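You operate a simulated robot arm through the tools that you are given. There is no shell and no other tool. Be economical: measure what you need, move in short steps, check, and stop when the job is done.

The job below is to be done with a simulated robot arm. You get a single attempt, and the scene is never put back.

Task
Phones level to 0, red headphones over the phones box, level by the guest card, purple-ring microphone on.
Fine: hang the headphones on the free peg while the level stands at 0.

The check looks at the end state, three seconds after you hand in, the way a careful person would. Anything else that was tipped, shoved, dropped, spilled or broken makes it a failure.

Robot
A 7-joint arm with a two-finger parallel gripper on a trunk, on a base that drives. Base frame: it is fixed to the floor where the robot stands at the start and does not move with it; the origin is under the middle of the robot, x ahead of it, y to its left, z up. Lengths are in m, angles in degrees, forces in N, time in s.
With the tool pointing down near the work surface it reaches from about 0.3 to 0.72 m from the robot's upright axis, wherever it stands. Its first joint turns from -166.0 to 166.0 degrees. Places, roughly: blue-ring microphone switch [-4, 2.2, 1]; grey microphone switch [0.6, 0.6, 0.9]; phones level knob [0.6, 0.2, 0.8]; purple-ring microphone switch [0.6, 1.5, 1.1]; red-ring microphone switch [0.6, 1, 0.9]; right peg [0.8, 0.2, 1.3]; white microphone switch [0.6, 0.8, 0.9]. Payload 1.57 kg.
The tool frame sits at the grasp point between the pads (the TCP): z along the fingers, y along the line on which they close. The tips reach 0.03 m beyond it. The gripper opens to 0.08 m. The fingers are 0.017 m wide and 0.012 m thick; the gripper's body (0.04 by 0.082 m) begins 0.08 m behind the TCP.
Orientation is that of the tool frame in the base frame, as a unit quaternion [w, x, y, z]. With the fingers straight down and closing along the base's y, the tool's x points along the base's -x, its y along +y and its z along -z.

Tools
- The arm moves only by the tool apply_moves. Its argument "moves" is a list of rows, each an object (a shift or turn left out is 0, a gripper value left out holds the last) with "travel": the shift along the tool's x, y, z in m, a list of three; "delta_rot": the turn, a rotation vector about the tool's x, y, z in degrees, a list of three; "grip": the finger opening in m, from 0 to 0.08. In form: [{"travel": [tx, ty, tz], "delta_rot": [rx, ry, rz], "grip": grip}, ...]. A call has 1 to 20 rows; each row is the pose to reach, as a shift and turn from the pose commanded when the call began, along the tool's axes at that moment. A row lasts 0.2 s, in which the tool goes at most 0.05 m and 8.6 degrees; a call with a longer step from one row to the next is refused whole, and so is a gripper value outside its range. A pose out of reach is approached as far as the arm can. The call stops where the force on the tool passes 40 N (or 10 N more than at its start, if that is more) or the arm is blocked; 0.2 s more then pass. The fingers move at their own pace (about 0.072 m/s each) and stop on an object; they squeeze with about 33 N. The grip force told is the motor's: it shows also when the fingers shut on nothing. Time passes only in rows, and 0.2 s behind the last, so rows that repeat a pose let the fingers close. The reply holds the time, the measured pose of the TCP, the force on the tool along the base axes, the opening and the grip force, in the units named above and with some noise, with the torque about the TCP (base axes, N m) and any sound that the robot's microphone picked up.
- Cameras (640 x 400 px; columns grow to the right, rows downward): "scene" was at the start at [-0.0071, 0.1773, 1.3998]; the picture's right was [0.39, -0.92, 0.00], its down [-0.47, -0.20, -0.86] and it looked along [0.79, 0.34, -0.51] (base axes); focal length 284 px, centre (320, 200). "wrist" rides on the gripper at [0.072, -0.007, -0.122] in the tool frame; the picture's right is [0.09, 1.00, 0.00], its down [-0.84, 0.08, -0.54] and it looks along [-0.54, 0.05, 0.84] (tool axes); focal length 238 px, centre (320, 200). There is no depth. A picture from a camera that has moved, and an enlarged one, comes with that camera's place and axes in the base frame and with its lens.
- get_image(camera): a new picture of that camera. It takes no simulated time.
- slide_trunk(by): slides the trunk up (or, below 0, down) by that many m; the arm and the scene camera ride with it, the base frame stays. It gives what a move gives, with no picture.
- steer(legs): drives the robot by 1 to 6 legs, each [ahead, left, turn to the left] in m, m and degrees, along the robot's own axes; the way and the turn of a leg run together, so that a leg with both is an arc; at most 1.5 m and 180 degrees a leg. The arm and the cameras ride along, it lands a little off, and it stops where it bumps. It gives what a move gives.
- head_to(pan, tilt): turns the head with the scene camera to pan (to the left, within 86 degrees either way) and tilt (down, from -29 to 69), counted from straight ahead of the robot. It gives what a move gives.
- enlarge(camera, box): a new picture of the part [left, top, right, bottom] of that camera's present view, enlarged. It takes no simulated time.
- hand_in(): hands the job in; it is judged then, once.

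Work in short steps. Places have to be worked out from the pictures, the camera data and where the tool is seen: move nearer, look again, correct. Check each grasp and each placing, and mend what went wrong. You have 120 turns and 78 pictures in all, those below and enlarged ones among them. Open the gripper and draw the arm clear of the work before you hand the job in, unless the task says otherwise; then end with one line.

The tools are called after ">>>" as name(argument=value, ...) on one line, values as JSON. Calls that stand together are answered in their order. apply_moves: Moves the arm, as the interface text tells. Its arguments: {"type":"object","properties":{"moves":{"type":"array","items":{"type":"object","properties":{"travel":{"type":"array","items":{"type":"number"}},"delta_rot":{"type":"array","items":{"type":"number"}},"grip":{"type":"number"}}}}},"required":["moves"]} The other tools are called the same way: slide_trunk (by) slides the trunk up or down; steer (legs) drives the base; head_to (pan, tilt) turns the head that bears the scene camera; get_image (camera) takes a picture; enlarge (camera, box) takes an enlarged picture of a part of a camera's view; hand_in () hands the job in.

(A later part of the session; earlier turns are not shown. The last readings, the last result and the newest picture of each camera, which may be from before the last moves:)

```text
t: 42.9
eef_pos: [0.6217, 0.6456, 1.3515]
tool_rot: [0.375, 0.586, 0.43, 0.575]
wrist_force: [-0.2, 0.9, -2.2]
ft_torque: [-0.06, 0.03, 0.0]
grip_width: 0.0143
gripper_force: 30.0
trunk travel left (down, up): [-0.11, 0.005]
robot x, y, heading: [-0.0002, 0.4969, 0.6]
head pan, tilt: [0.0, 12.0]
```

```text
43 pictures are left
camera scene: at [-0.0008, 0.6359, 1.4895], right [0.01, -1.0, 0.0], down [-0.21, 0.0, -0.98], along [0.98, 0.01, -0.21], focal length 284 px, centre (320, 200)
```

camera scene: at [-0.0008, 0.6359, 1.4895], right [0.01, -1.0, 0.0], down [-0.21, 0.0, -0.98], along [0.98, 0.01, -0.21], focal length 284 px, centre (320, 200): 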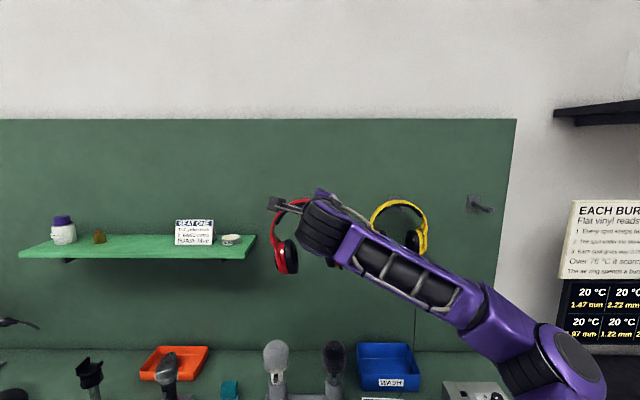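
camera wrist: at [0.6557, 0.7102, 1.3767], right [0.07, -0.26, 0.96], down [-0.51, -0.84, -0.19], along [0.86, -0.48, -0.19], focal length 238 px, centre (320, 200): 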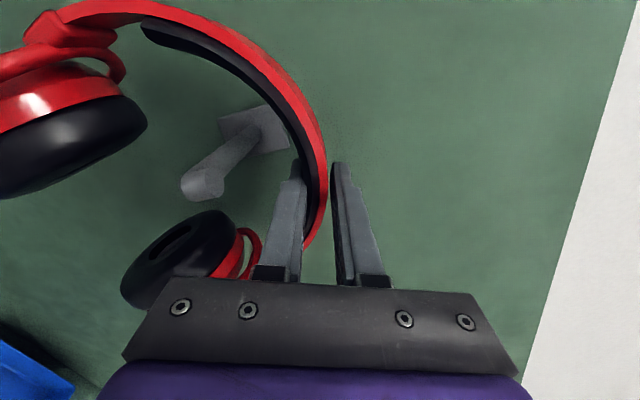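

>>> steer(legs=[[0, -0.5, 0]])

>>> get_image(camera="scene")

>>> get_image(camera="wrist")

```text
t: 48.2
eef_pos: [0.6251, 0.1404, 1.3509]
tool_rot: [0.379, 0.588, 0.427, 0.573]
wrist_force: [0.1, 0.0, -2.2]
ft_torque: [-0.04, -0.01, 0.02]
grip_width: 0.0141
gripper_force: 30.6
trunk travel left (down, up): [-0.11, 0.005]
robot x, y, heading: [-0.0012, -0.0077, -0.1]
head pan, tilt: [0.0, 12.0]
```

```text
42 pictures are left
camera scene: at [0.0029, 0.1381, 1.4895], right [0.0, -1.0, 0.0], down [-0.21, 0.0, -0.98], along [0.98, 0.0, -0.21], focal length 284 px, centre (320, 200)
```

scene: 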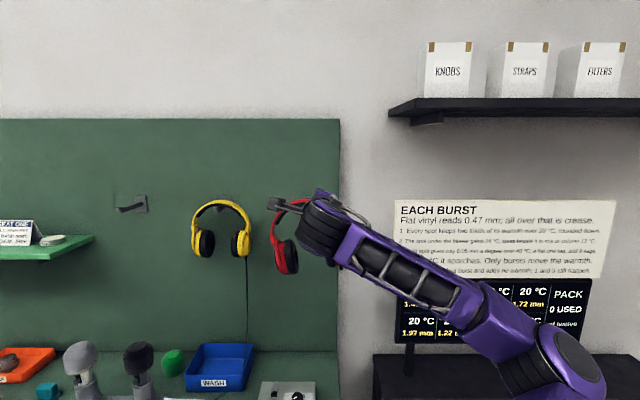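

```text
41 pictures are left
camera wrist: at [0.5002, 0.2056, 1.3775], right [0.07, -0.26, 0.96], down [-0.52, -0.83, -0.19], along [0.85, -0.49, -0.19], focal length 238 px, centre (320, 200)
```

wrist: 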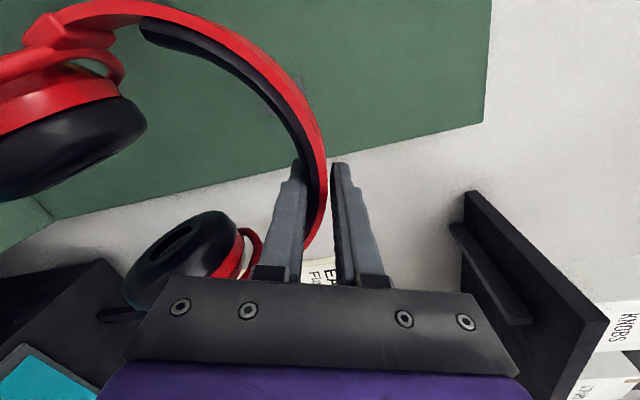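

>>> enlarge(camera="wrist", box=[200, 50, 400, 190])

>>> enlarge(camera="scene", box=[180, 170, 380, 290])

```text
2.86 times, centred on (300, 120) of wrist
camera zoom: at [0.5002, 0.2056, 1.3775], right [0.07, -0.26, 0.96], down [-0.52, -0.83, -0.19], along [0.85, -0.49, -0.19], focal length 681 px, centre (377, 429)
```

zoom: 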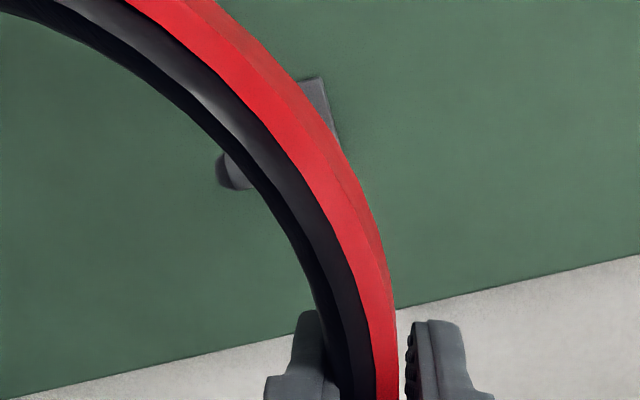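

```text
3.20 times, centred on (280, 230) of scene
camera zoom: at [0.0029, 0.1381, 1.4895], right [0.0, -1.0, 0.0], down [-0.21, 0.0, -0.98], along [0.98, 0.0, -0.21], focal length 910 px, centre (448, 104)
```

zoom: 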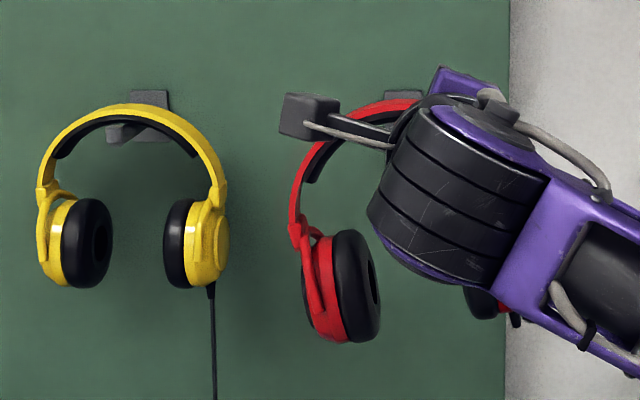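

Peg seen at y≈0.18 as expected; the headphones hang tilted only ~6°, with mid-band about 31 mm left of the grip. I shift 8 mm left and advance 9 cm at this height, then check clearance over the stub.

>>> apply_moves(moves=[{"travel": [0.0047, 0.004, 0.02]}, {"travel": [0.0047, 0.004, 0.05]}, {"travel": [0.0047, 0.004, 0.075]}, {"travel": [0.0047, 0.004, 0.09]}, {"travel": [0.0047, 0.004, 0.09]}])

>>> get_image(camera="wrist")

```text
t: 49.4
eef_pos: [0.7156, 0.1485, 1.3512]
tool_rot: [0.379, 0.588, 0.427, 0.573]
wrist_force: [0.0, -0.2, -1.7]
ft_torque: [-0.05, 0.02, 0.01]
grip_width: 0.014
gripper_force: 30.5
trunk travel left (down, up): [-0.11, 0.005]
robot x, y, heading: [-0.0006, -0.0046, -0.2]
head pan, tilt: [0.0, 12.0]
```

```text
38 pictures are left
camera wrist: at [0.5912, 0.213, 1.3768], right [0.07, -0.26, 0.96], down [-0.52, -0.83, -0.19], along [0.85, -0.49, -0.19], focal length 238 px, centre (320, 200)
```

wrist: 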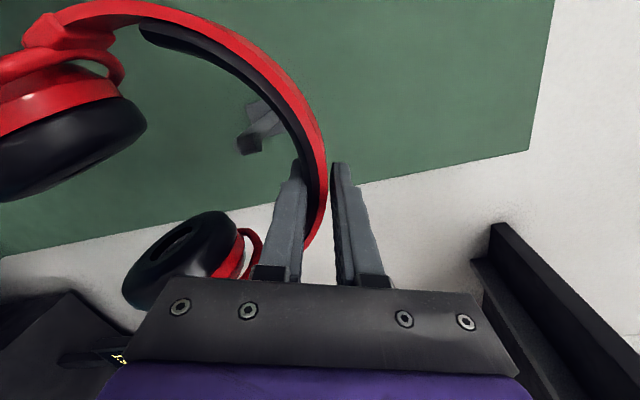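

The stub is inside the loop with clearance. I advance the remaining 65 mm.

>>> apply_moves(moves=[{"travel": [0, 0.001, 0.02]}, {"travel": [0, 0.002, 0.04]}, {"travel": [0, 0.003, 0.055]}, {"travel": [0, 0.003, 0.065]}, {"travel": [0, 0.003, 0.065]}])

>>> get_image(camera="wrist")

```text
t: 50.6
eef_pos: [0.7808, 0.1506, 1.3502]
tool_rot: [0.379, 0.588, 0.428, 0.573]
wrist_force: [0.0, 0.1, -1.7]
ft_torque: [-0.04, 0.01, -0.02]
grip_width: 0.014
gripper_force: 30.1
trunk travel left (down, up): [-0.11, 0.005]
robot x, y, heading: [-0.001, -0.0038, -0.1]
head pan, tilt: [0.0, 12.0]
```

```text
37 pictures are left
camera wrist: at [0.6558, 0.2152, 1.3755], right [0.07, -0.26, 0.96], down [-0.52, -0.83, -0.19], along [0.85, -0.49, -0.19], focal length 238 px, centre (320, 200)
```

wrist: 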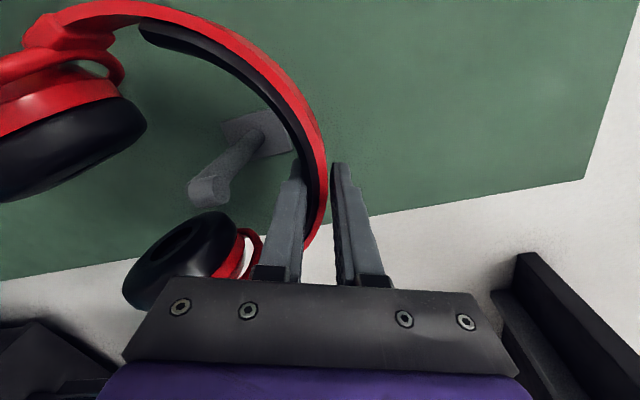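

The view matches the left peg's after-lift view, so position is right. I lower 34 mm.

>>> apply_moves(moves=[{"travel": [-0.0035, -0.0094, 0.0006]}, {"travel": [-0.007, -0.0187, 0.0012]}, {"travel": [-0.0105, -0.028, 0.0018]}, {"travel": [-0.0119, -0.0318, 0.002]}, {"travel": [-0.0119, -0.0318, 0.002]}])

>>> get_image(camera="wrist")

```text
t: 51.8
eef_pos: [0.7802, 0.1516, 1.3164]
tool_rot: [0.379, 0.588, 0.427, 0.573]
wrist_force: [0.3, -0.7, -0.4]
ft_torque: [0.03, -0.02, -0.02]
grip_width: 0.0144
gripper_force: 30.0
trunk travel left (down, up): [-0.11, 0.005]
robot x, y, heading: [-0.0023, -0.005, 0.4]
head pan, tilt: [0.0, 12.0]
```

```text
36 pictures are left
camera wrist: at [0.6547, 0.215, 1.3421], right [0.07, -0.26, 0.96], down [-0.52, -0.83, -0.19], along [0.85, -0.49, -0.19], focal length 238 px, centre (320, 200)
```

wrist: 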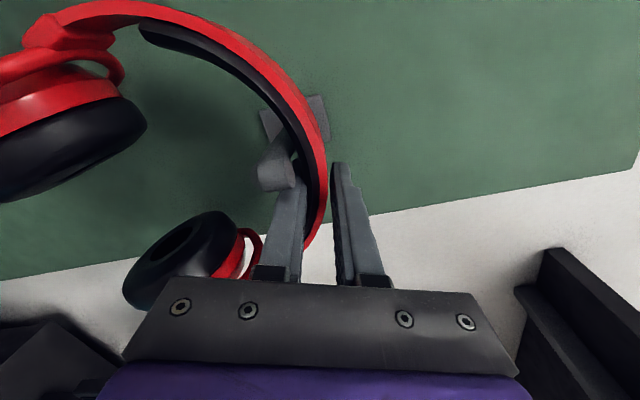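

Near contact. I lower 5 mm more and watch the force.

>>> apply_moves(moves=[{"travel": [-0.0009, -0.0023, 0]}, {"travel": [-0.0018, -0.0047, 0.0003]}, {"travel": [-0.0018, -0.0047, 0.0003]}])

>>> enlarge(camera="wrist", box=[200, 60, 400, 260])

```text
t: 52.6
eef_pos: [0.7777, 0.1497, 1.315]
tool_rot: [0.38, 0.587, 0.425, 0.574]
wrist_force: [4.0, 1.9, 18.3]
ft_torque: [0.66, -0.34, -0.13]
grip_width: 0.0152
gripper_force: 30.4
trunk travel left (down, up): [-0.11, 0.005]
robot x, y, heading: [0.0015, -0.0042, -0.0]
head pan, tilt: [0.0, 12.0]
```

```text
2.00 times, centred on (300, 160) of wrist
camera zoom: at [0.6533, 0.2145, 1.3392], right [0.06, -0.26, 0.96], down [-0.52, -0.83, -0.19], along [0.85, -0.49, -0.19], focal length 477 px, centre (360, 280)
```

zoom: 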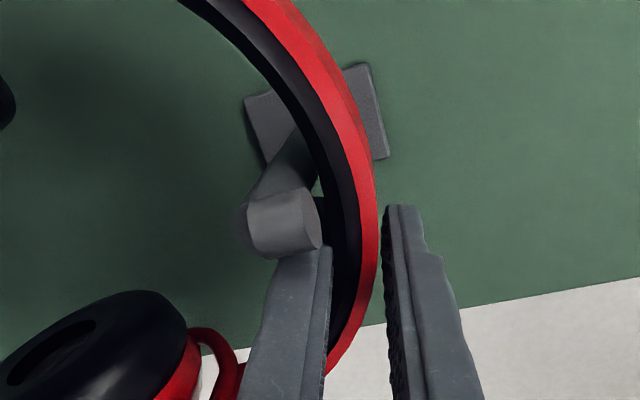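

Contact on the peg (18 N, lever 36 mm matches the peg). I unload 2.5 mm and open the fingers slowly.

>>> apply_moves(moves=[{"travel": [0.0009, 0.0024, 0], "grip": 0.0}, {"travel": [0.0009, 0.0024, 0], "grip": 0.018}, {"travel": [0.0009, 0.0024, 0], "grip": 0.022}, {"travel": [0.0009, 0.0024, 0], "grip": 0.03}, {"travel": [0.0009, 0.0024, 0], "grip": 0.04}, {"travel": [0.0009, 0.0024, 0], "grip": 0.05}, {"travel": [0.0009, 0.0024, 0], "grip": 0.06}, {"travel": [0.0009, 0.0024, 0], "grip": 0.06}])

>>> get_image(camera="wrist")

```text
t: 54.4
eef_pos: [0.7798, 0.1501, 1.3133]
tool_rot: [0.379, 0.588, 0.427, 0.573]
wrist_force: [-0.9, 0.3, -0.4]
ft_torque: [0.0, -0.02, 0.01]
grip_width: 0.0599
gripper_force: 0.1
trunk travel left (down, up): [-0.11, 0.005]
robot x, y, heading: [-0.0019, -0.0056, -0.0]
head pan, tilt: [0.0, 12.0]
```

```text
34 pictures are left
camera wrist: at [0.6556, 0.2145, 1.3396], right [0.07, -0.26, 0.96], down [-0.52, -0.83, -0.19], along [0.85, -0.49, -0.19], focal length 238 px, centre (320, 200)
```

wrist: 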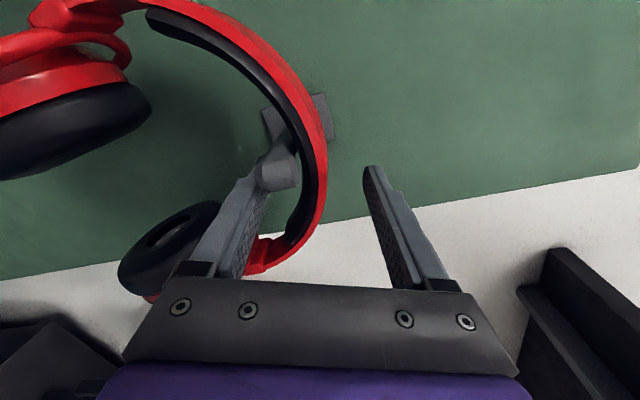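

Released and hanging. I withdraw straight back.

>>> apply_moves(moves=[{"travel": [-0.002, 0, -0.015]}, {"travel": [-0.002, 0, -0.03]}, {"travel": [-0.002, 0, -0.05]}, {"travel": [-0.002, 0, -0.07]}, {"travel": [-0.002, 0, -0.1]}, {"travel": [-0.002, 0, -0.14]}, {"travel": [-0.002, 0, -0.14]}])

>>> get_image(camera="wrist")

```text
t: 56.0
eef_pos: [0.6394, 0.1431, 1.3221]
tool_rot: [0.379, 0.588, 0.428, 0.573]
wrist_force: [0.3, -0.4, -0.7]
ft_torque: [-0.02, 0.0, -0.02]
grip_width: 0.0597
gripper_force: 0.1
trunk travel left (down, up): [-0.11, 0.005]
robot x, y, heading: [0.0005, -0.0043, 0.1]
head pan, tilt: [0.0, 12.0]
```

```text
33 pictures are left
camera wrist: at [0.5157, 0.208, 1.3487], right [0.07, -0.26, 0.96], down [-0.52, -0.83, -0.19], along [0.85, -0.49, -0.19], focal length 238 px, centre (320, 200)
```

wrist: 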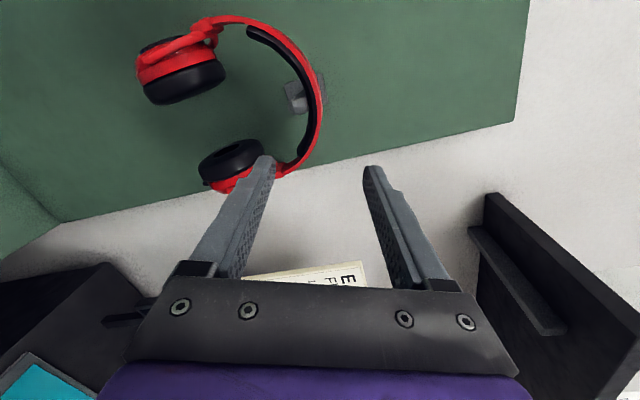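

Hanging well. I retreat a bit more and roll the tool back 110°.

>>> apply_moves(moves=[{"travel": [0, 0, -0.04]}, {"travel": [0, 0, -0.08]}, {"travel": [0, 0, -0.08], "delta_rot": [0, 0, -8.5]}, {"travel": [0, 0, -0.08], "delta_rot": [0, 0, -17]}, {"travel": [0, 0, -0.08], "delta_rot": [0, 0, -25.5]}, {"travel": [0, 0, -0.08], "delta_rot": [0, 0, -34]}, {"travel": [0, 0, -0.08], "delta_rot": [0, 0, -42.5]}, {"travel": [0, 0, -0.08], "delta_rot": [0, 0, -51]}, {"travel": [0, 0, -0.08], "delta_rot": [0, 0, -59.5]}, {"travel": [0, 0, -0.08], "delta_rot": [0, 0, -68]}, {"travel": [0, 0, -0.08], "delta_rot": [0, 0, -76.5]}, {"travel": [0, 0, -0.08], "delta_rot": [0, 0, -85]}, {"travel": [0, 0, -0.08], "delta_rot": [0, 0, -93.5]}, {"travel": [0, 0, -0.08], "delta_rot": [0, 0, -102]}, {"travel": [0, 0, -0.08], "delta_rot": [0, 0, -110]}, {"travel": [0, 0, -0.08], "delta_rot": [0, 0, -110]}])

>>> get_image(camera="scene")

```text
t: 59.4
eef_pos: [0.5603, 0.1377, 1.327]
tool_rot: [0.686, -0.012, 0.727, 0.017]
wrist_force: [-0.7, 0.1, 0.4]
ft_torque: [0.01, 0.01, -0.01]
grip_width: 0.0598
gripper_force: 0.0
trunk travel left (down, up): [-0.11, 0.005]
robot x, y, heading: [-0.0031, -0.0036, -0.1]
head pan, tilt: [0.0, 12.0]
```

```text
32 pictures are left
camera scene: at [0.0027, 0.138, 1.4895], right [0.0, -1.0, 0.0], down [-0.21, 0.0, -0.98], along [0.98, 0.0, -0.21], focal length 284 px, centre (320, 200)
```

scene: 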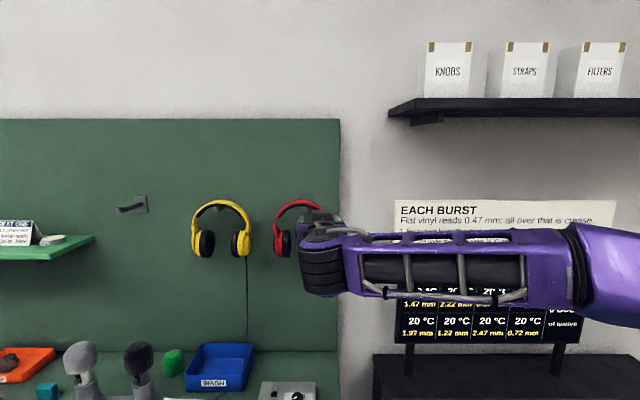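

Now I pitch the tool back down while descending, ending above and behind the phones box.

>>> apply_moves(moves=[{"travel": [0.02, 0.005, -0.01], "delta_rot": [0, 8.3, 0]}, {"travel": [0.045, 0.01, -0.02], "delta_rot": [0, 16.6, 0]}, {"travel": [0.07, 0.015, -0.03], "delta_rot": [0, 24.9, 0]}, {"travel": [0.095, 0.02, -0.04], "delta_rot": [0, 33.2, 0]}, {"travel": [0.12, 0.025, -0.04], "delta_rot": [0, 41.5, 0]}, {"travel": [0.145, 0.03, -0.04], "delta_rot": [0, 49.8, 0]}, {"travel": [0.17, 0.035, -0.04], "delta_rot": [0, 58.1, 0]}, {"travel": [0.195, 0.04, -0.04], "delta_rot": [0, 66.4, 0]}, {"travel": [0.22, 0.045, -0.04], "delta_rot": [0, 74.7, 0]}, {"travel": [0.24, 0.05, -0.04], "delta_rot": [0, 83, 0]}, {"travel": [0.25, 0.05, -0.04], "delta_rot": [0, 87, 0]}, {"travel": [0.25, 0.05, -0.04], "delta_rot": [0, 87, 0]}])

```text
t: 62.0
eef_pos: [0.506, 0.1886, 1.0821]
tool_rot: [-0.002, -0.022, 1.0, 0.006]
wrist_force: [0.7, 0.1, 0.5]
ft_torque: [-0.01, -0.03, 0.0]
grip_width: 0.0596
gripper_force: 0.1
trunk travel left (down, up): [-0.11, 0.005]
robot x, y, heading: [-0.0005, -0.001, 0.0]
head pan, tilt: [0.0, 12.0]
```

Tool is down again. I move above the knob at (0.600, 0.193) while turning -80° so one grip can sweep 0→6 (+162°).

>>> apply_moves(moves=[{"travel": [-0.02, 0, 0.02], "delta_rot": [0, 0, -8.4], "grip": 0.07}, {"travel": [-0.04, 0, 0.04], "delta_rot": [0, 0, -16.8]}, {"travel": [-0.06, 0, 0.06], "delta_rot": [0, 0, -25.2]}, {"travel": [-0.08, 0, 0.08], "delta_rot": [0, 0, -33.6]}, {"travel": [-0.094, 0, 0.1], "delta_rot": [0, 0, -42]}, {"travel": [-0.094, 0, 0.12], "delta_rot": [0, 0, -50.4]}, {"travel": [-0.094, 0, 0.14], "delta_rot": [0, 0, -58.8]}, {"travel": [-0.094, 0, 0.15], "delta_rot": [0, 0, -67.2]}, {"travel": [-0.094, 0, 0.15], "delta_rot": [0, 0, -75.6]}, {"travel": [-0.094, 0, 0.15], "delta_rot": [0, 0, -80]}, {"travel": [-0.094, 0, 0.15], "delta_rot": [0, 0, -80]}])

>>> get_image(camera="wrist")

```text
t: 64.4
eef_pos: [0.5964, 0.1914, 0.9286]
tool_rot: [0.001, -0.66, 0.751, 0.006]
wrist_force: [0.0, -0.4, 0.2]
ft_torque: [0.01, -0.02, 0.0]
grip_width: 0.0698
gripper_force: 0.1
trunk travel left (down, up): [-0.11, 0.005]
robot x, y, heading: [-0.0006, -0.0062, -0.3]
head pan, tilt: [0.0, 12.0]
```

```text
31 pictures are left
camera wrist: at [0.5938, 0.1193, 1.0508], right [-1.0, 0.04, 0.01], down [0.03, 0.83, 0.55], along [0.02, 0.55, -0.84], focal length 238 px, centre (320, 200)
```

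wrist: 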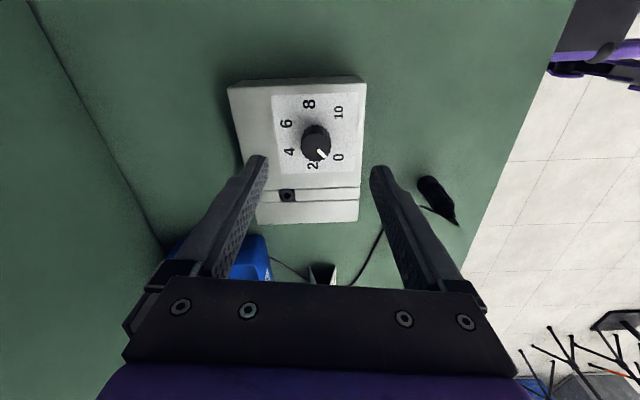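

Level still 0. I descend around the knob and close.

>>> apply_moves(moves=[{"travel": [-0.0025, -0.0032, 0.02]}, {"travel": [-0.0025, -0.0032, 0.04]}, {"travel": [-0.0025, -0.0032, 0.055]}, {"travel": [-0.0025, -0.0032, 0.066]}, {"travel": [-0.0025, -0.0032, 0.066], "grip": 0.05}, {"travel": [-0.0025, -0.0032, 0.066], "grip": 0.03}, {"travel": [-0.0025, -0.0032, 0.066], "grip": 0.015}, {"travel": [-0.0025, -0.0032, 0.066], "grip": 0.015}])

>>> get_image(camera="wrist")

```text
t: 66.2
eef_pos: [0.6016, 0.1973, 0.8623]
tool_rot: [0.001, -0.659, 0.752, 0.006]
wrist_force: [-8.0, -0.2, -2.2]
ft_torque: [-0.14, -0.59, 0.02]
grip_width: 0.0264
gripper_force: 36.9
trunk travel left (down, up): [-0.11, 0.005]
robot x, y, heading: [-0.0014, -0.0036, 0.4]
head pan, tilt: [0.0, 12.0]
```

```text
30 pictures are left
camera wrist: at [0.5976, 0.1234, 0.9839], right [-1.0, 0.04, 0.01], down [0.04, 0.83, 0.55], along [0.02, 0.55, -0.84], focal length 238 px, centre (320, 200)
```

wrist: 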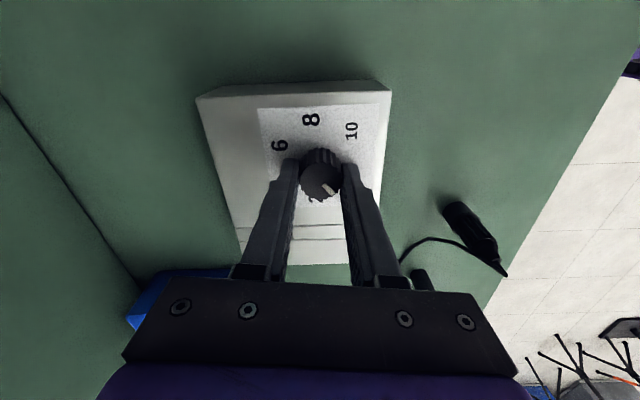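

Gripped. I turn +162° (clockwise from above) to reach 6.

>>> apply_moves(moves=[{"travel": [0.003, 0.001, 0], "delta_rot": [0, 0, 4]}, {"travel": [0.003, 0.001, 0], "delta_rot": [0, 0, 12.4]}, {"travel": [0.003, 0.001, 0], "delta_rot": [0, 0, 20.8]}, {"travel": [0.003, 0.001, 0], "delta_rot": [0, 0, 29.2]}, {"travel": [0.003, 0.001, 0], "delta_rot": [0, 0, 37.6]}, {"travel": [0.003, 0.001, 0], "delta_rot": [0, 0, 46]}, {"travel": [0.003, 0.001, 0], "delta_rot": [0, 0, 54.4]}, {"travel": [0.003, 0.001, 0], "delta_rot": [0, 0, 62.8]}, {"travel": [0.003, 0.001, 0], "delta_rot": [0, 0, 71.2]}, {"travel": [0.003, 0.001, 0], "delta_rot": [0, 0, 79.6]}, {"travel": [0.003, 0.001, 0], "delta_rot": [0, 0, 88]}, {"travel": [0.003, 0.001, 0], "delta_rot": [0, 0, 96.4]}, {"travel": [0.003, 0.001, 0], "delta_rot": [0, 0, 104.8]}, {"travel": [0.003, 0.001, 0], "delta_rot": [0, 0, 113.2]}, {"travel": [0.003, 0.001, 0], "delta_rot": [0, 0, 121.6]}, {"travel": [0.003, 0.001, 0], "delta_rot": [0, 0, 130]}, {"travel": [0.003, 0.001, 0], "delta_rot": [0, 0, 138.4]}, {"travel": [0.003, 0.001, 0], "delta_rot": [0, 0, 146.8]}, {"travel": [0.003, 0.001, 0], "delta_rot": [0, 0, 155.2]}, {"travel": [0.003, 0.001, 0], "delta_rot": [0, 0, 162]}])

>>> apply_moves(moves=[{"grip": 0.015}, {"grip": 0.05}, {"grip": 0.075}, {"grip": 0.075}, {"travel": [0, 0, -0.03]}, {"travel": [0, 0, -0.07]}, {"travel": [0, 0, -0.07]}])

>>> enlarge(camera="wrist", box=[260, 90, 380, 180])

```text
t: 70.4
eef_pos: [0.6011, 0.1907, 0.8629]
tool_rot: [-0.003, 0.641, 0.768, 0.003]
wrist_force: [20.6, -17.3, 6.3]
ft_torque: [-0.02, -0.85, -0.02]
grip_width: 0.026
gripper_force: 36.9
trunk travel left (down, up): [-0.11, 0.005]
robot x, y, heading: [-0.0048, -0.0043, 0.1]
head pan, tilt: [0.0, 12.0]
```

```text
t: 72.0
eef_pos: [0.6002, 0.1932, 0.9344]
tool_rot: [-0.005, 0.64, 0.769, 0.002]
wrist_force: [-0.3, 0.5, -0.1]
ft_torque: [-0.01, 0.0, -0.01]
grip_width: 0.0751
gripper_force: 0.2
trunk travel left (down, up): [-0.11, 0.005]
robot x, y, heading: [0.0002, -0.0021, -0.2]
head pan, tilt: [0.0, 12.0]
```

```text
4.44 times, centred on (320, 135) of wrist
camera zoom: at [0.58, 0.2626, 1.057], right [0.96, 0.27, 0.0], down [0.23, -0.81, 0.53], along [0.14, -0.51, -0.85], focal length 1059 px, centre (320, 489)
```

zoom: 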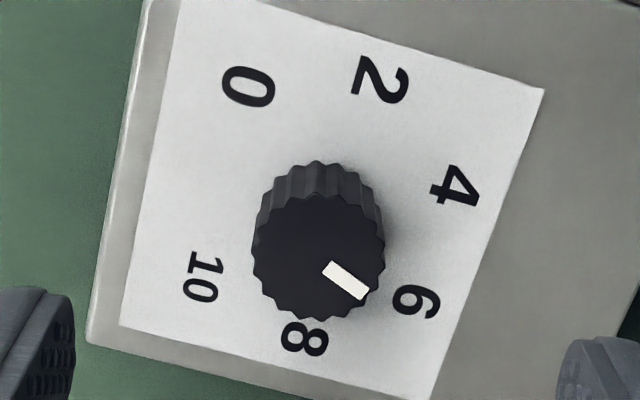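

The mark sits ~7° short of 6 (about 5.75). I regrip and turn 7° more.

>>> apply_moves(moves=[{"travel": [0, 0, 0.03]}, {"travel": [0, 0, 0.06]}, {"travel": [0, 0, 0.071]}, {"travel": [0, 0, 0.071], "grip": 0.05}, {"travel": [0, 0, 0.071], "grip": 0.03}, {"travel": [0, 0, 0.071], "grip": 0.015}, {"travel": [0, 0, 0.071], "grip": 0.015}, {"travel": [0, 0, 0.071], "delta_rot": [0, 0, 4]}, {"travel": [0, 0, 0.071], "delta_rot": [0, 0, 7.5]}, {"travel": [0, 0, 0.071], "delta_rot": [0, 0, 7.5]}])

>>> apply_moves(moves=[{"grip": 0.015}, {"grip": 0.05}, {"grip": 0.075}, {"grip": 0.075}, {"travel": [0, 0, -0.03]}, {"travel": [0, 0, -0.07]}, {"travel": [0, 0, -0.07]}])

>>> enlarge(camera="wrist", box=[260, 90, 380, 180])

```text
t: 74.2
eef_pos: [0.5995, 0.1942, 0.8606]
tool_rot: [-0.005, 0.689, 0.725, 0.0]
wrist_force: [-10.5, -5.5, -7.1]
ft_torque: [0.76, -0.4, 0.04]
grip_width: 0.0265
gripper_force: 37.9
trunk travel left (down, up): [-0.11, 0.005]
robot x, y, heading: [0.0012, -0.0003, -0.1]
head pan, tilt: [0.0, 12.0]
```

```text
t: 75.8
eef_pos: [0.6009, 0.1931, 0.9325]
tool_rot: [-0.006, 0.688, 0.726, 0.001]
wrist_force: [0.0, -0.1, -0.2]
ft_torque: [0.01, 0.03, -0.02]
grip_width: 0.0749
gripper_force: 0.0
trunk travel left (down, up): [-0.11, 0.005]
robot x, y, heading: [0.001, -0.006, -0.1]
head pan, tilt: [0.0, 12.0]
```

```text
4.44 times, centred on (320, 135) of wrist
camera zoom: at [0.5899, 0.2637, 1.0552], right [0.99, 0.14, 0.0], down [0.12, -0.84, 0.53], along [0.07, -0.53, -0.85], focal length 1059 px, centre (320, 489)
```

zoom: 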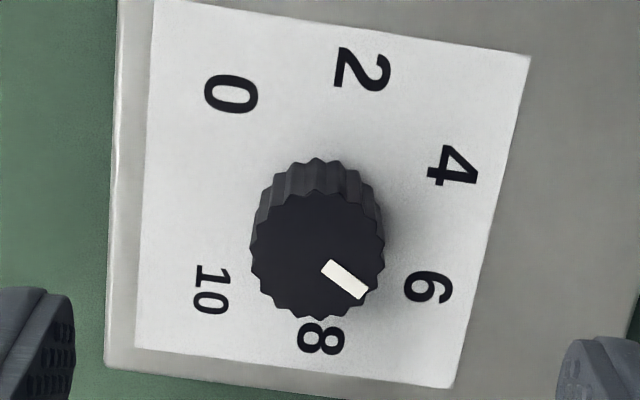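

The mark now points at 6. I withdraw and turn back to the neutral orientation, then drive left toward the purple-ring microphone.

>>> apply_moves(moves=[{"travel": [0, 0, -0.04], "delta_rot": [0, 0, -8.5]}, {"travel": [0, 0, -0.08], "delta_rot": [0, 0, -17]}, {"travel": [0, -0.03, -0.1], "delta_rot": [0, 0, -25.5]}, {"travel": [0, -0.06, -0.12], "delta_rot": [0, 0, -34]}, {"travel": [0, -0.09, -0.13], "delta_rot": [0, 0, -42.5]}, {"travel": [0, -0.12, -0.14], "delta_rot": [0, 0, -51]}, {"travel": [0, -0.15, -0.15], "delta_rot": [0, 0, -59.5]}, {"travel": [0, -0.17, -0.15], "delta_rot": [0, 0, -68]}, {"travel": [0, -0.19, -0.15], "delta_rot": [0, 0, -76.5]}, {"travel": [0, -0.21, -0.15], "delta_rot": [0, 0, -85]}, {"travel": [0, -0.23, -0.15], "delta_rot": [0, 0, -87]}, {"travel": [0, -0.23, -0.15], "delta_rot": [0, 0, -87]}])

>>> head_to(pan=0, tilt=12)

>>> get_image(camera="scene")

```text
t: 78.4
eef_pos: [0.3697, 0.1776, 1.0826]
tool_rot: [-0.002, 0.0, 1.0, 0.004]
wrist_force: [0.2, -0.4, -0.9]
ft_torque: [-0.01, 0.02, 0.0]
grip_width: 0.0748
gripper_force: 0.1
trunk travel left (down, up): [-0.11, 0.005]
robot x, y, heading: [-0.0042, -0.0041, 0.1]
head pan, tilt: [0.0, 12.0]
```

```text
t: 79.0
eef_pos: [0.3701, 0.1773, 1.0838]
tool_rot: [-0.002, 0.0, 1.0, 0.004]
wrist_force: [0.8, -0.3, -0.6]
ft_torque: [-0.02, -0.02, 0.01]
grip_width: 0.0751
gripper_force: 0.0
trunk travel left (down, up): [-0.11, 0.005]
robot x, y, heading: [-0.0009, -0.003, -0.0]
head pan, tilt: [0.0, 12.0]
```

```text
27 pictures are left
camera scene: at [0.0027, 0.138, 1.4895], right [0.0, -1.0, 0.0], down [-0.21, 0.0, -0.98], along [0.98, 0.0, -0.21], focal length 284 px, centre (320, 200)
```

scene: 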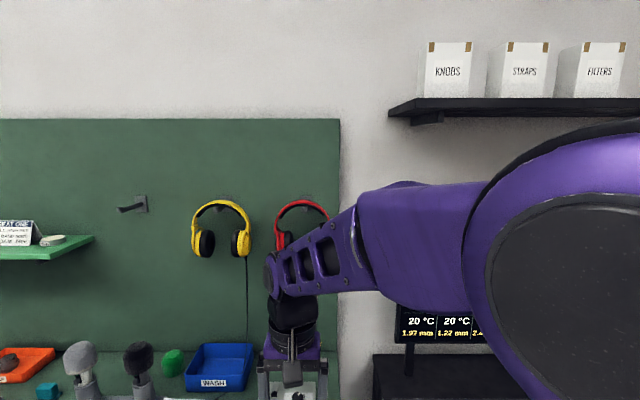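

Headphones hang correctly. I drive 1.1 m left.

>>> steer(legs=[[0, 1.1, 0]])

>>> head_to(pan=18, tilt=35)

>>> get_image(camera="scene")

>>> get_image(camera="wrist")

```text
t: 89.8
eef_pos: [0.3718, 1.2711, 1.0832]
tool_rot: [-0.003, 0.0, 1.0, 0.004]
wrist_force: [0.0, 0.4, -0.3]
ft_torque: [0.01, -0.03, -0.03]
grip_width: 0.0751
gripper_force: 0.0
trunk travel left (down, up): [-0.11, 0.005]
robot x, y, heading: [0.0003, 1.0898, 0.3]
head pan, tilt: [0.0, 12.0]
```

```text
t: 90.7
eef_pos: [0.3723, 1.2713, 1.082]
tool_rot: [-0.004, 0.002, 1.0, 0.004]
wrist_force: [-0.2, 0.2, 0.1]
ft_torque: [0.01, -0.02, -0.01]
grip_width: 0.075
gripper_force: 0.0
trunk travel left (down, up): [-0.11, 0.005]
robot x, y, heading: [0.0026, 1.0903, -0.1]
head pan, tilt: [18.0, 35.0]
```

```text
26 pictures are left
camera scene: at [-0.0027, 1.2561, 1.4578], right [0.26, -0.96, 0.0], down [-0.51, -0.14, -0.85], along [0.82, 0.22, -0.53], focal length 284 px, centre (320, 200)
```

scene: 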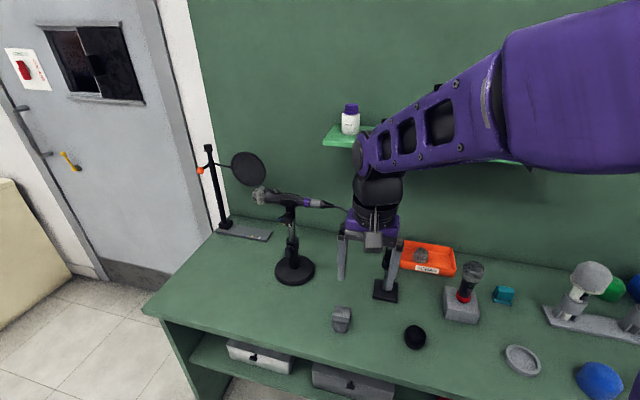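

```text
25 pictures are left
camera wrist: at [0.3004, 1.2633, 1.2043], right [-0.09, 1.0, 0.01], down [0.84, 0.07, 0.54], along [0.53, 0.06, -0.84], focal length 238 px, centre (320, 200)
```

wrist: 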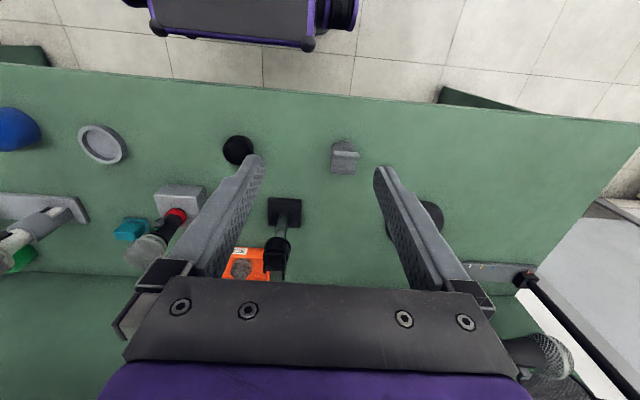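

>>> enlarge(camera="scene", box=[190, 135, 350, 255])

>>> enlarge(camera="scene", box=[245, 175, 335, 230])

```text
3.33 times, centred on (270, 195) of scene
camera zoom: at [-0.0027, 1.2561, 1.4578], right [0.26, -0.96, 0.0], down [-0.51, -0.14, -0.85], along [0.82, 0.22, -0.53], focal length 948 px, centre (487, 217)
```

zoom: 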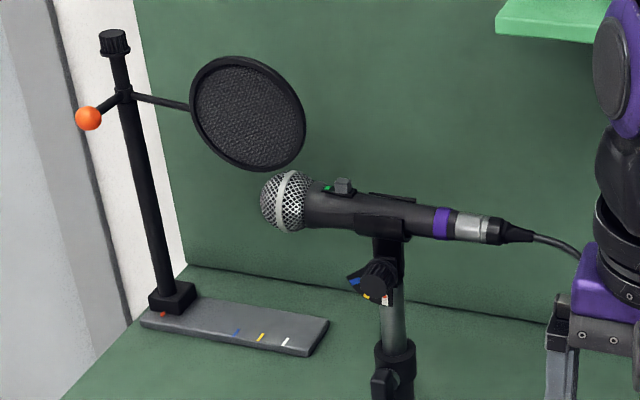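

```text
7.11 times, centred on (290, 202) of scene
camera zoom: at [-0.0027, 1.2561, 1.4578], right [0.26, -0.96, 0.0], down [-0.51, -0.14, -0.85], along [0.82, 0.22, -0.53], focal length 2022 px, centre (533, 182)
```

zoom: 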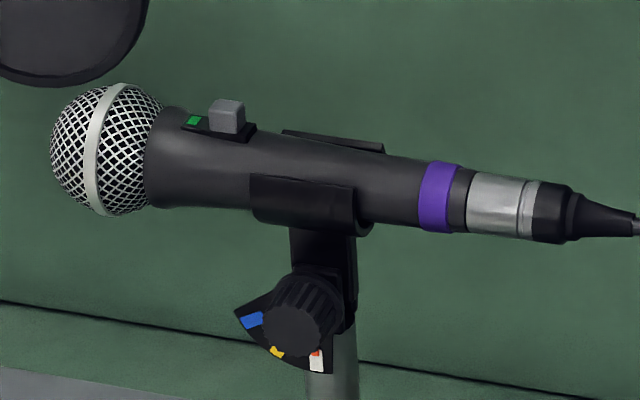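

The slide switch sits on top of the mic; a green patch shows on the head side. I compare with the other mics' switches to learn which way is on.

>>> enlarge(camera="scene", box=[430, 250, 640, 330])

>>> enlarge(camera="wrist", box=[0, 170, 210, 290])

```text
3.05 times, centred on (535, 290) of scene
camera zoom: at [-0.0027, 1.2561, 1.4578], right [0.26, -0.96, 0.0], down [-0.51, -0.14, -0.85], along [0.82, 0.22, -0.53], focal length 866 px, centre (-335, -74)
```

zoom: 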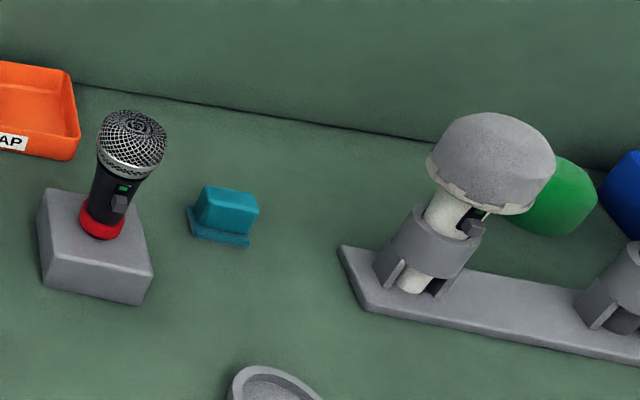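

```text
3.05 times, centred on (105, 230) of wrist
camera zoom: at [0.3004, 1.2633, 1.2043], right [-0.09, 1.0, 0.01], down [0.84, 0.07, 0.54], along [0.53, 0.06, -0.84], focal length 726 px, centre (975, 109)
```

zoom: 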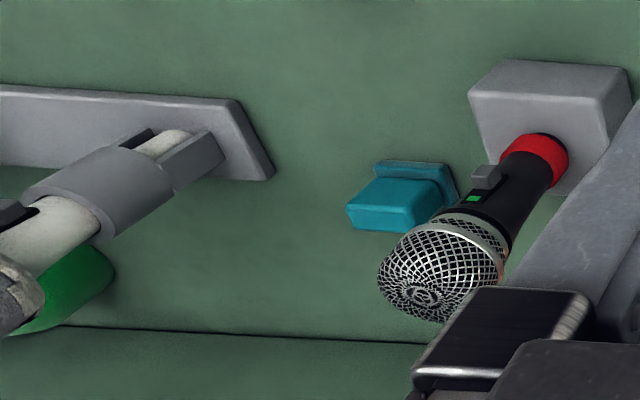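

All show the slider at the tail end with green at the head end, so "on" is sliding toward the grille (green). I drive 0.3 m further left for reach and raise the tool.

>>> steer(legs=[[0, 0.3, 0]])

>>> apply_moves(moves=[{"travel": [0, -0.03, -0.04]}, {"travel": [0, -0.06, -0.08]}, {"travel": [-0.03, -0.08, -0.12]}, {"travel": [-0.06, -0.09, -0.15]}, {"travel": [-0.08, -0.09, -0.16]}, {"travel": [-0.08, -0.09, -0.16]}])

>>> get_image(camera="wrist")

>>> get_image(camera="scene")

```text
t: 94.2
eef_pos: [0.3728, 1.572, 1.0822]
tool_rot: [-0.003, 0.0, 1.0, 0.005]
wrist_force: [-0.1, -0.6, 0.3]
ft_torque: [0.01, 0.01, -0.03]
grip_width: 0.0752
gripper_force: 0.1
trunk travel left (down, up): [-0.11, 0.005]
robot x, y, heading: [-0.001, 1.392, -0.2]
head pan, tilt: [18.0, 35.0]
```

```text
refused: row 3 steps farther than a row can; nothing moved
```

```text
20 pictures are left
camera wrist: at [0.3, 1.5639, 1.2051], right [-0.09, 1.0, 0.01], down [0.84, 0.07, 0.54], along [0.54, 0.06, -0.84], focal length 238 px, centre (320, 200)
```

wrist: 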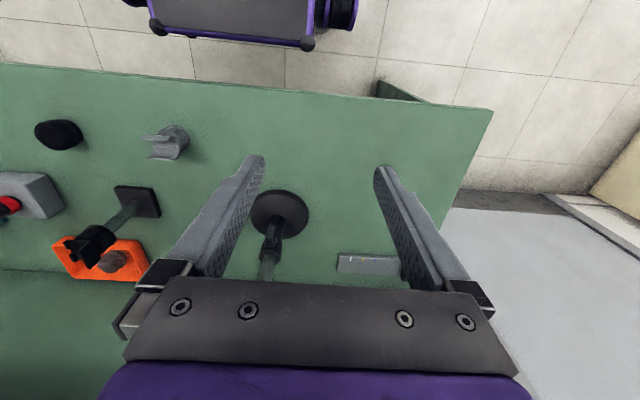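

```text
19 pictures are left
camera scene: at [-0.0024, 1.5551, 1.4572], right [0.25, -0.97, 0.0], down [-0.51, -0.13, -0.85], along [0.82, 0.21, -0.53], focal length 284 px, centre (320, 200)
```

scene: 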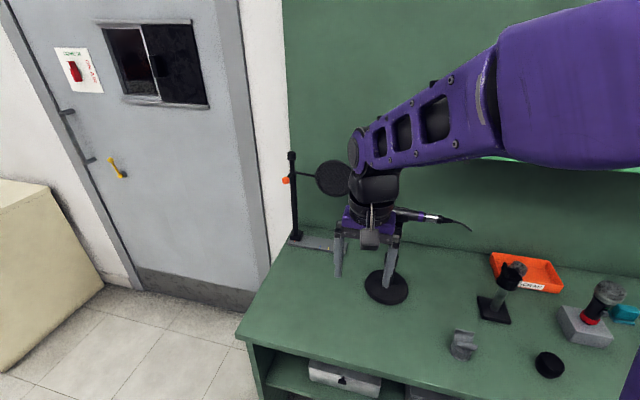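

Pictures are limited (19 left), so I place the closed gripper above the switch region at about (0.58, 1.53, 1.22), clear of the pop filter, for a wrist view.

>>> apply_moves(moves=[{"travel": [-0.02, -0.01, -0.03], "grip": 0.0}, {"travel": [-0.045, -0.02, -0.06]}, {"travel": [-0.075, -0.03, -0.09]}, {"travel": [-0.11, -0.04, -0.115]}, {"travel": [-0.145, -0.045, -0.13]}, {"travel": [-0.175, -0.045, -0.14]}, {"travel": [-0.207, -0.045, -0.14]}, {"travel": [-0.207, -0.045, -0.14]}])

>>> get_image(camera="wrist")

```text
t: 96.0
eef_pos: [0.5802, 1.524, 1.2243]
tool_rot: [-0.002, -0.001, 1.0, 0.004]
wrist_force: [-0.4, 0.2, -0.5]
ft_torque: [0.0, -0.02, -0.01]
grip_width: 0.0
gripper_force: 20.9
trunk travel left (down, up): [-0.11, 0.005]
robot x, y, heading: [-0.0014, 1.3903, 0.4]
head pan, tilt: [18.0, 35.0]
```

```text
18 pictures are left
camera wrist: at [0.5075, 1.5169, 1.3463], right [-0.09, 1.0, 0.01], down [0.84, 0.07, 0.54], along [0.54, 0.06, -0.84], focal length 238 px, centre (320, 200)
```

wrist: 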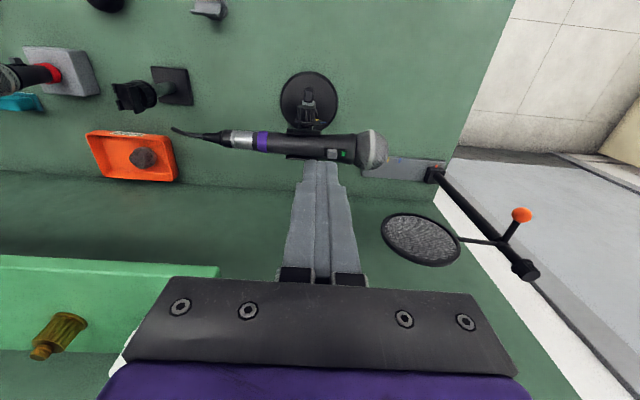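

>>> enlarge(camera="wrist", box=[270, 120, 400, 190])

```text
4.92 times, centred on (335, 155) of wrist
camera zoom: at [0.5075, 1.5169, 1.3463], right [-0.09, 1.0, 0.01], down [0.84, 0.07, 0.54], along [0.54, 0.06, -0.84], focal length 1173 px, centre (246, 422)
```

zoom: 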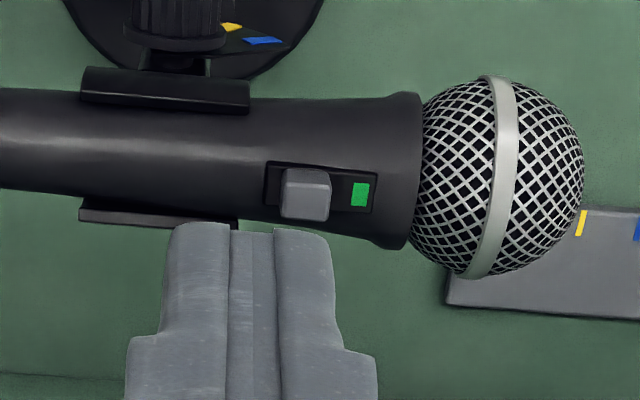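

Slider top centre ≈ (0.612, 1.543, 1.075), 12 mm long; it can travel ≈11 mm toward the green. I position the closed fingertips behind it (tail side) and lower to just above.

>>> apply_moves(moves=[{"travel": [-0.032, -0.004, 0]}, {"travel": [-0.032, -0.004, 0.04]}, {"travel": [-0.032, -0.004, 0.075]}, {"travel": [-0.032, -0.004, 0.1]}, {"travel": [-0.032, -0.004, 0.105]}, {"travel": [-0.032, -0.004, 0.105]}])

>>> enlarge(camera="wrist", box=[260, 120, 400, 210])

>>> enlarge(camera="scene", box=[310, 150, 450, 250])

```text
t: 97.4
eef_pos: [0.612, 1.5213, 1.1162]
tool_rot: [-0.003, 0.001, 1.0, 0.004]
wrist_force: [0.5, 0.6, -0.5]
ft_torque: [0.02, -0.01, -0.01]
grip_width: 0.0
gripper_force: 21.7
trunk travel left (down, up): [-0.11, 0.005]
robot x, y, heading: [0.001, 1.3917, 0.1]
head pan, tilt: [18.0, 35.0]
```

```text
4.44 times, centred on (330, 165) of wrist
camera zoom: at [0.5381, 1.5131, 1.239], right [-0.09, 1.0, 0.01], down [0.84, 0.07, 0.54], along [0.54, 0.06, -0.84], focal length 1059 px, centre (276, 356)
```

zoom: 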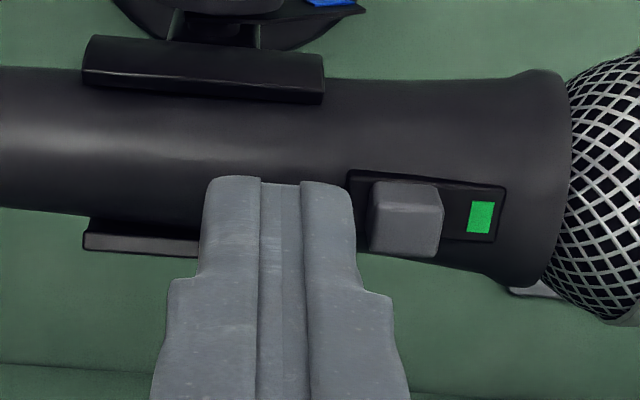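

```text
4.00 times, centred on (380, 200) of scene
camera zoom: at [-0.0053, 1.5597, 1.4527], right [0.31, -0.95, 0.0], down [-0.55, -0.18, -0.82], along [0.78, 0.25, -0.57], focal length 1137 px, centre (80, 200)
```

zoom: 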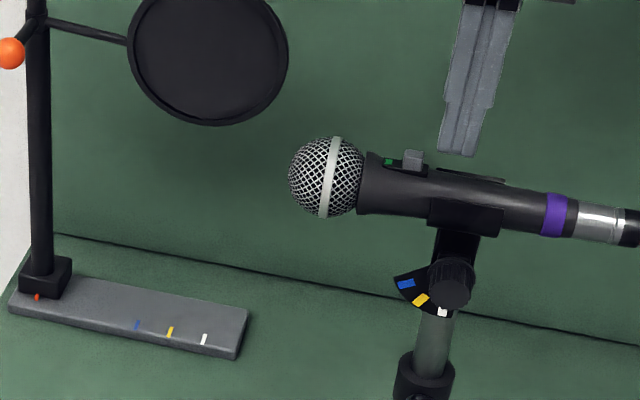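

Fingertip is ~6 mm behind the slider's tail face, aligned in x. I lower 15 mm (tips to z≈1.071).

>>> apply_moves(moves=[{"travel": [0, 0, 0.006]}, {"travel": [0, 0, 0.011]}, {"travel": [0, 0, 0.015]}, {"travel": [0, 0, 0.015]}])

>>> enlarge(camera="scene", box=[380, 160, 460, 210])

```text
t: 98.4
eef_pos: [0.6109, 1.5209, 1.1017]
tool_rot: [-0.003, 0.0, 1.0, 0.005]
wrist_force: [0.1, -0.7, 0.9]
ft_torque: [-0.01, 0.02, -0.02]
grip_width: 0.0001
gripper_force: 20.8
trunk travel left (down, up): [-0.11, 0.005]
robot x, y, heading: [-0.0003, 1.3889, -0.0]
head pan, tilt: [18.0, 35.0]
```

```text
8.00 times, centred on (420, 185) of scene
camera zoom: at [-0.0053, 1.5597, 1.4527], right [0.31, -0.95, 0.0], down [-0.55, -0.18, -0.82], along [0.78, 0.25, -0.57], focal length 2275 px, centre (-480, 320)
```

zoom: 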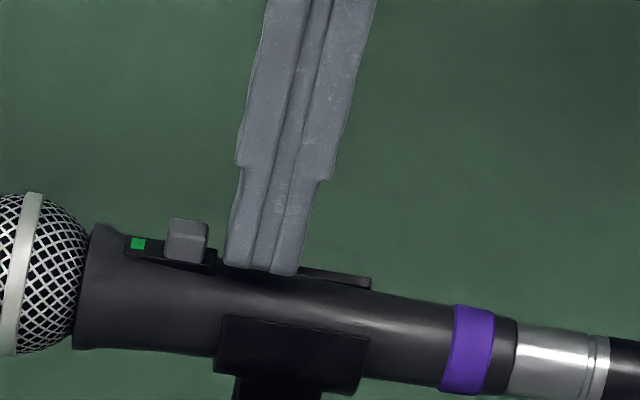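

Tip is level with the slider block. I push gently toward the grille (+y), 9 mm first (about 6 mm gap, 3 mm of slide).

>>> apply_moves(moves=[{"travel": [0, 0.002, -0.001]}, {"travel": [0, 0.004, -0.001]}, {"travel": [0, 0.006, -0.0013]}, {"travel": [0, 0.0075, -0.0015]}, {"travel": [0, 0.009, -0.0015]}])

>>> enlarge(camera="scene", box=[380, 160, 460, 210])

```text
t: 99.6
eef_pos: [0.6124, 1.5307, 1.1023]
tool_rot: [-0.003, 0.001, 1.0, 0.005]
wrist_force: [-0.3, -1.1, 0.2]
ft_torque: [-0.02, 0.0, 0.0]
grip_width: 0.0
gripper_force: 21.2
trunk travel left (down, up): [-0.11, 0.005]
robot x, y, heading: [0.0045, 1.3897, -0.1]
head pan, tilt: [18.0, 35.0]
```

```text
8.00 times, centred on (420, 185) of scene
camera zoom: at [-0.0052, 1.5596, 1.4527], right [0.31, -0.95, 0.0], down [-0.55, -0.18, -0.82], along [0.78, 0.25, -0.57], focal length 2275 px, centre (-480, 320)
```

zoom: 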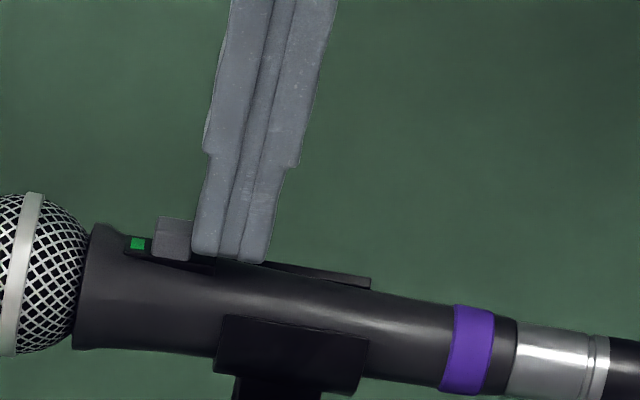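

The slider slides with ~1 N and the mic stays put. About 7–8 mm remain; I push 6 mm more.

>>> apply_moves(moves=[{"travel": [0, 0.0015, -0.0001]}, {"travel": [0, 0.003, -0.0002]}, {"travel": [0, 0.0045, -0.0003]}, {"travel": [0, 0.006, -0.0004]}])

>>> enlarge(camera="scene", box=[380, 160, 460, 210])

```text
t: 100.6
eef_pos: [0.6127, 1.5365, 1.1027]
tool_rot: [-0.002, 0.002, 1.0, 0.005]
wrist_force: [-0.9, -2.7, 0.2]
ft_torque: [-0.06, 0.0, 0.0]
grip_width: 0.0
gripper_force: 21.5
trunk travel left (down, up): [-0.11, 0.005]
robot x, y, heading: [-0.0015, 1.3921, 0.2]
head pan, tilt: [18.0, 35.0]
```

```text
8.00 times, centred on (420, 185) of scene
camera zoom: at [-0.0053, 1.5594, 1.4527], right [0.31, -0.95, 0.0], down [-0.55, -0.18, -0.82], along [0.78, 0.25, -0.57], focal length 2275 px, centre (-480, 320)
```

zoom: 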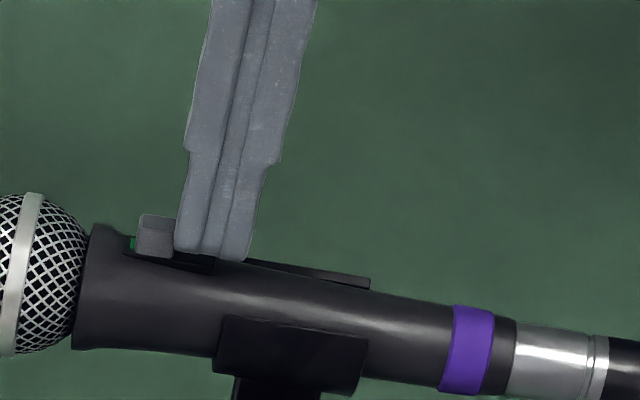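

Green is nearly covered. I push 1.5 mm more and check the force.

>>> apply_moves(moves=[{"travel": [0, 0.0008, 0]}, {"travel": [0, 0.0016, -0.0001]}])

>>> enlarge(camera="scene", box=[380, 160, 460, 210])

```text
t: 101.2
eef_pos: [0.6125, 1.5359, 1.1032]
tool_rot: [-0.003, 0.001, 1.0, 0.004]
wrist_force: [1.5, -3.8, -1.2]
ft_torque: [-0.13, -0.07, -0.02]
grip_width: 0.0
gripper_force: 21.2
trunk travel left (down, up): [-0.11, 0.005]
robot x, y, heading: [0.0012, 1.3876, 0.3]
head pan, tilt: [18.0, 35.0]
```

```text
8.00 times, centred on (420, 185) of scene
camera zoom: at [-0.0051, 1.5592, 1.4527], right [0.31, -0.95, 0.0], down [-0.55, -0.18, -0.82], along [0.78, 0.25, -0.57], focal length 2275 px, centre (-480, 320)
```

zoom: 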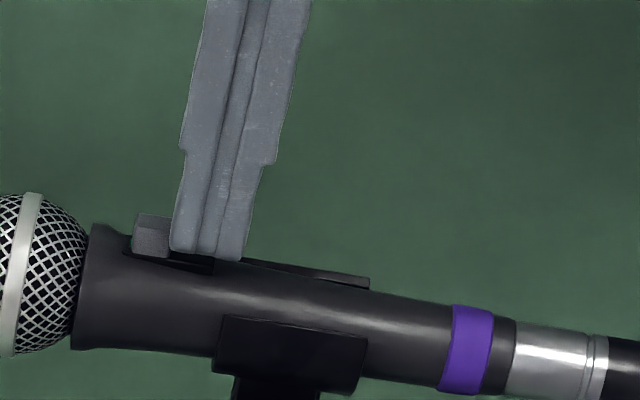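

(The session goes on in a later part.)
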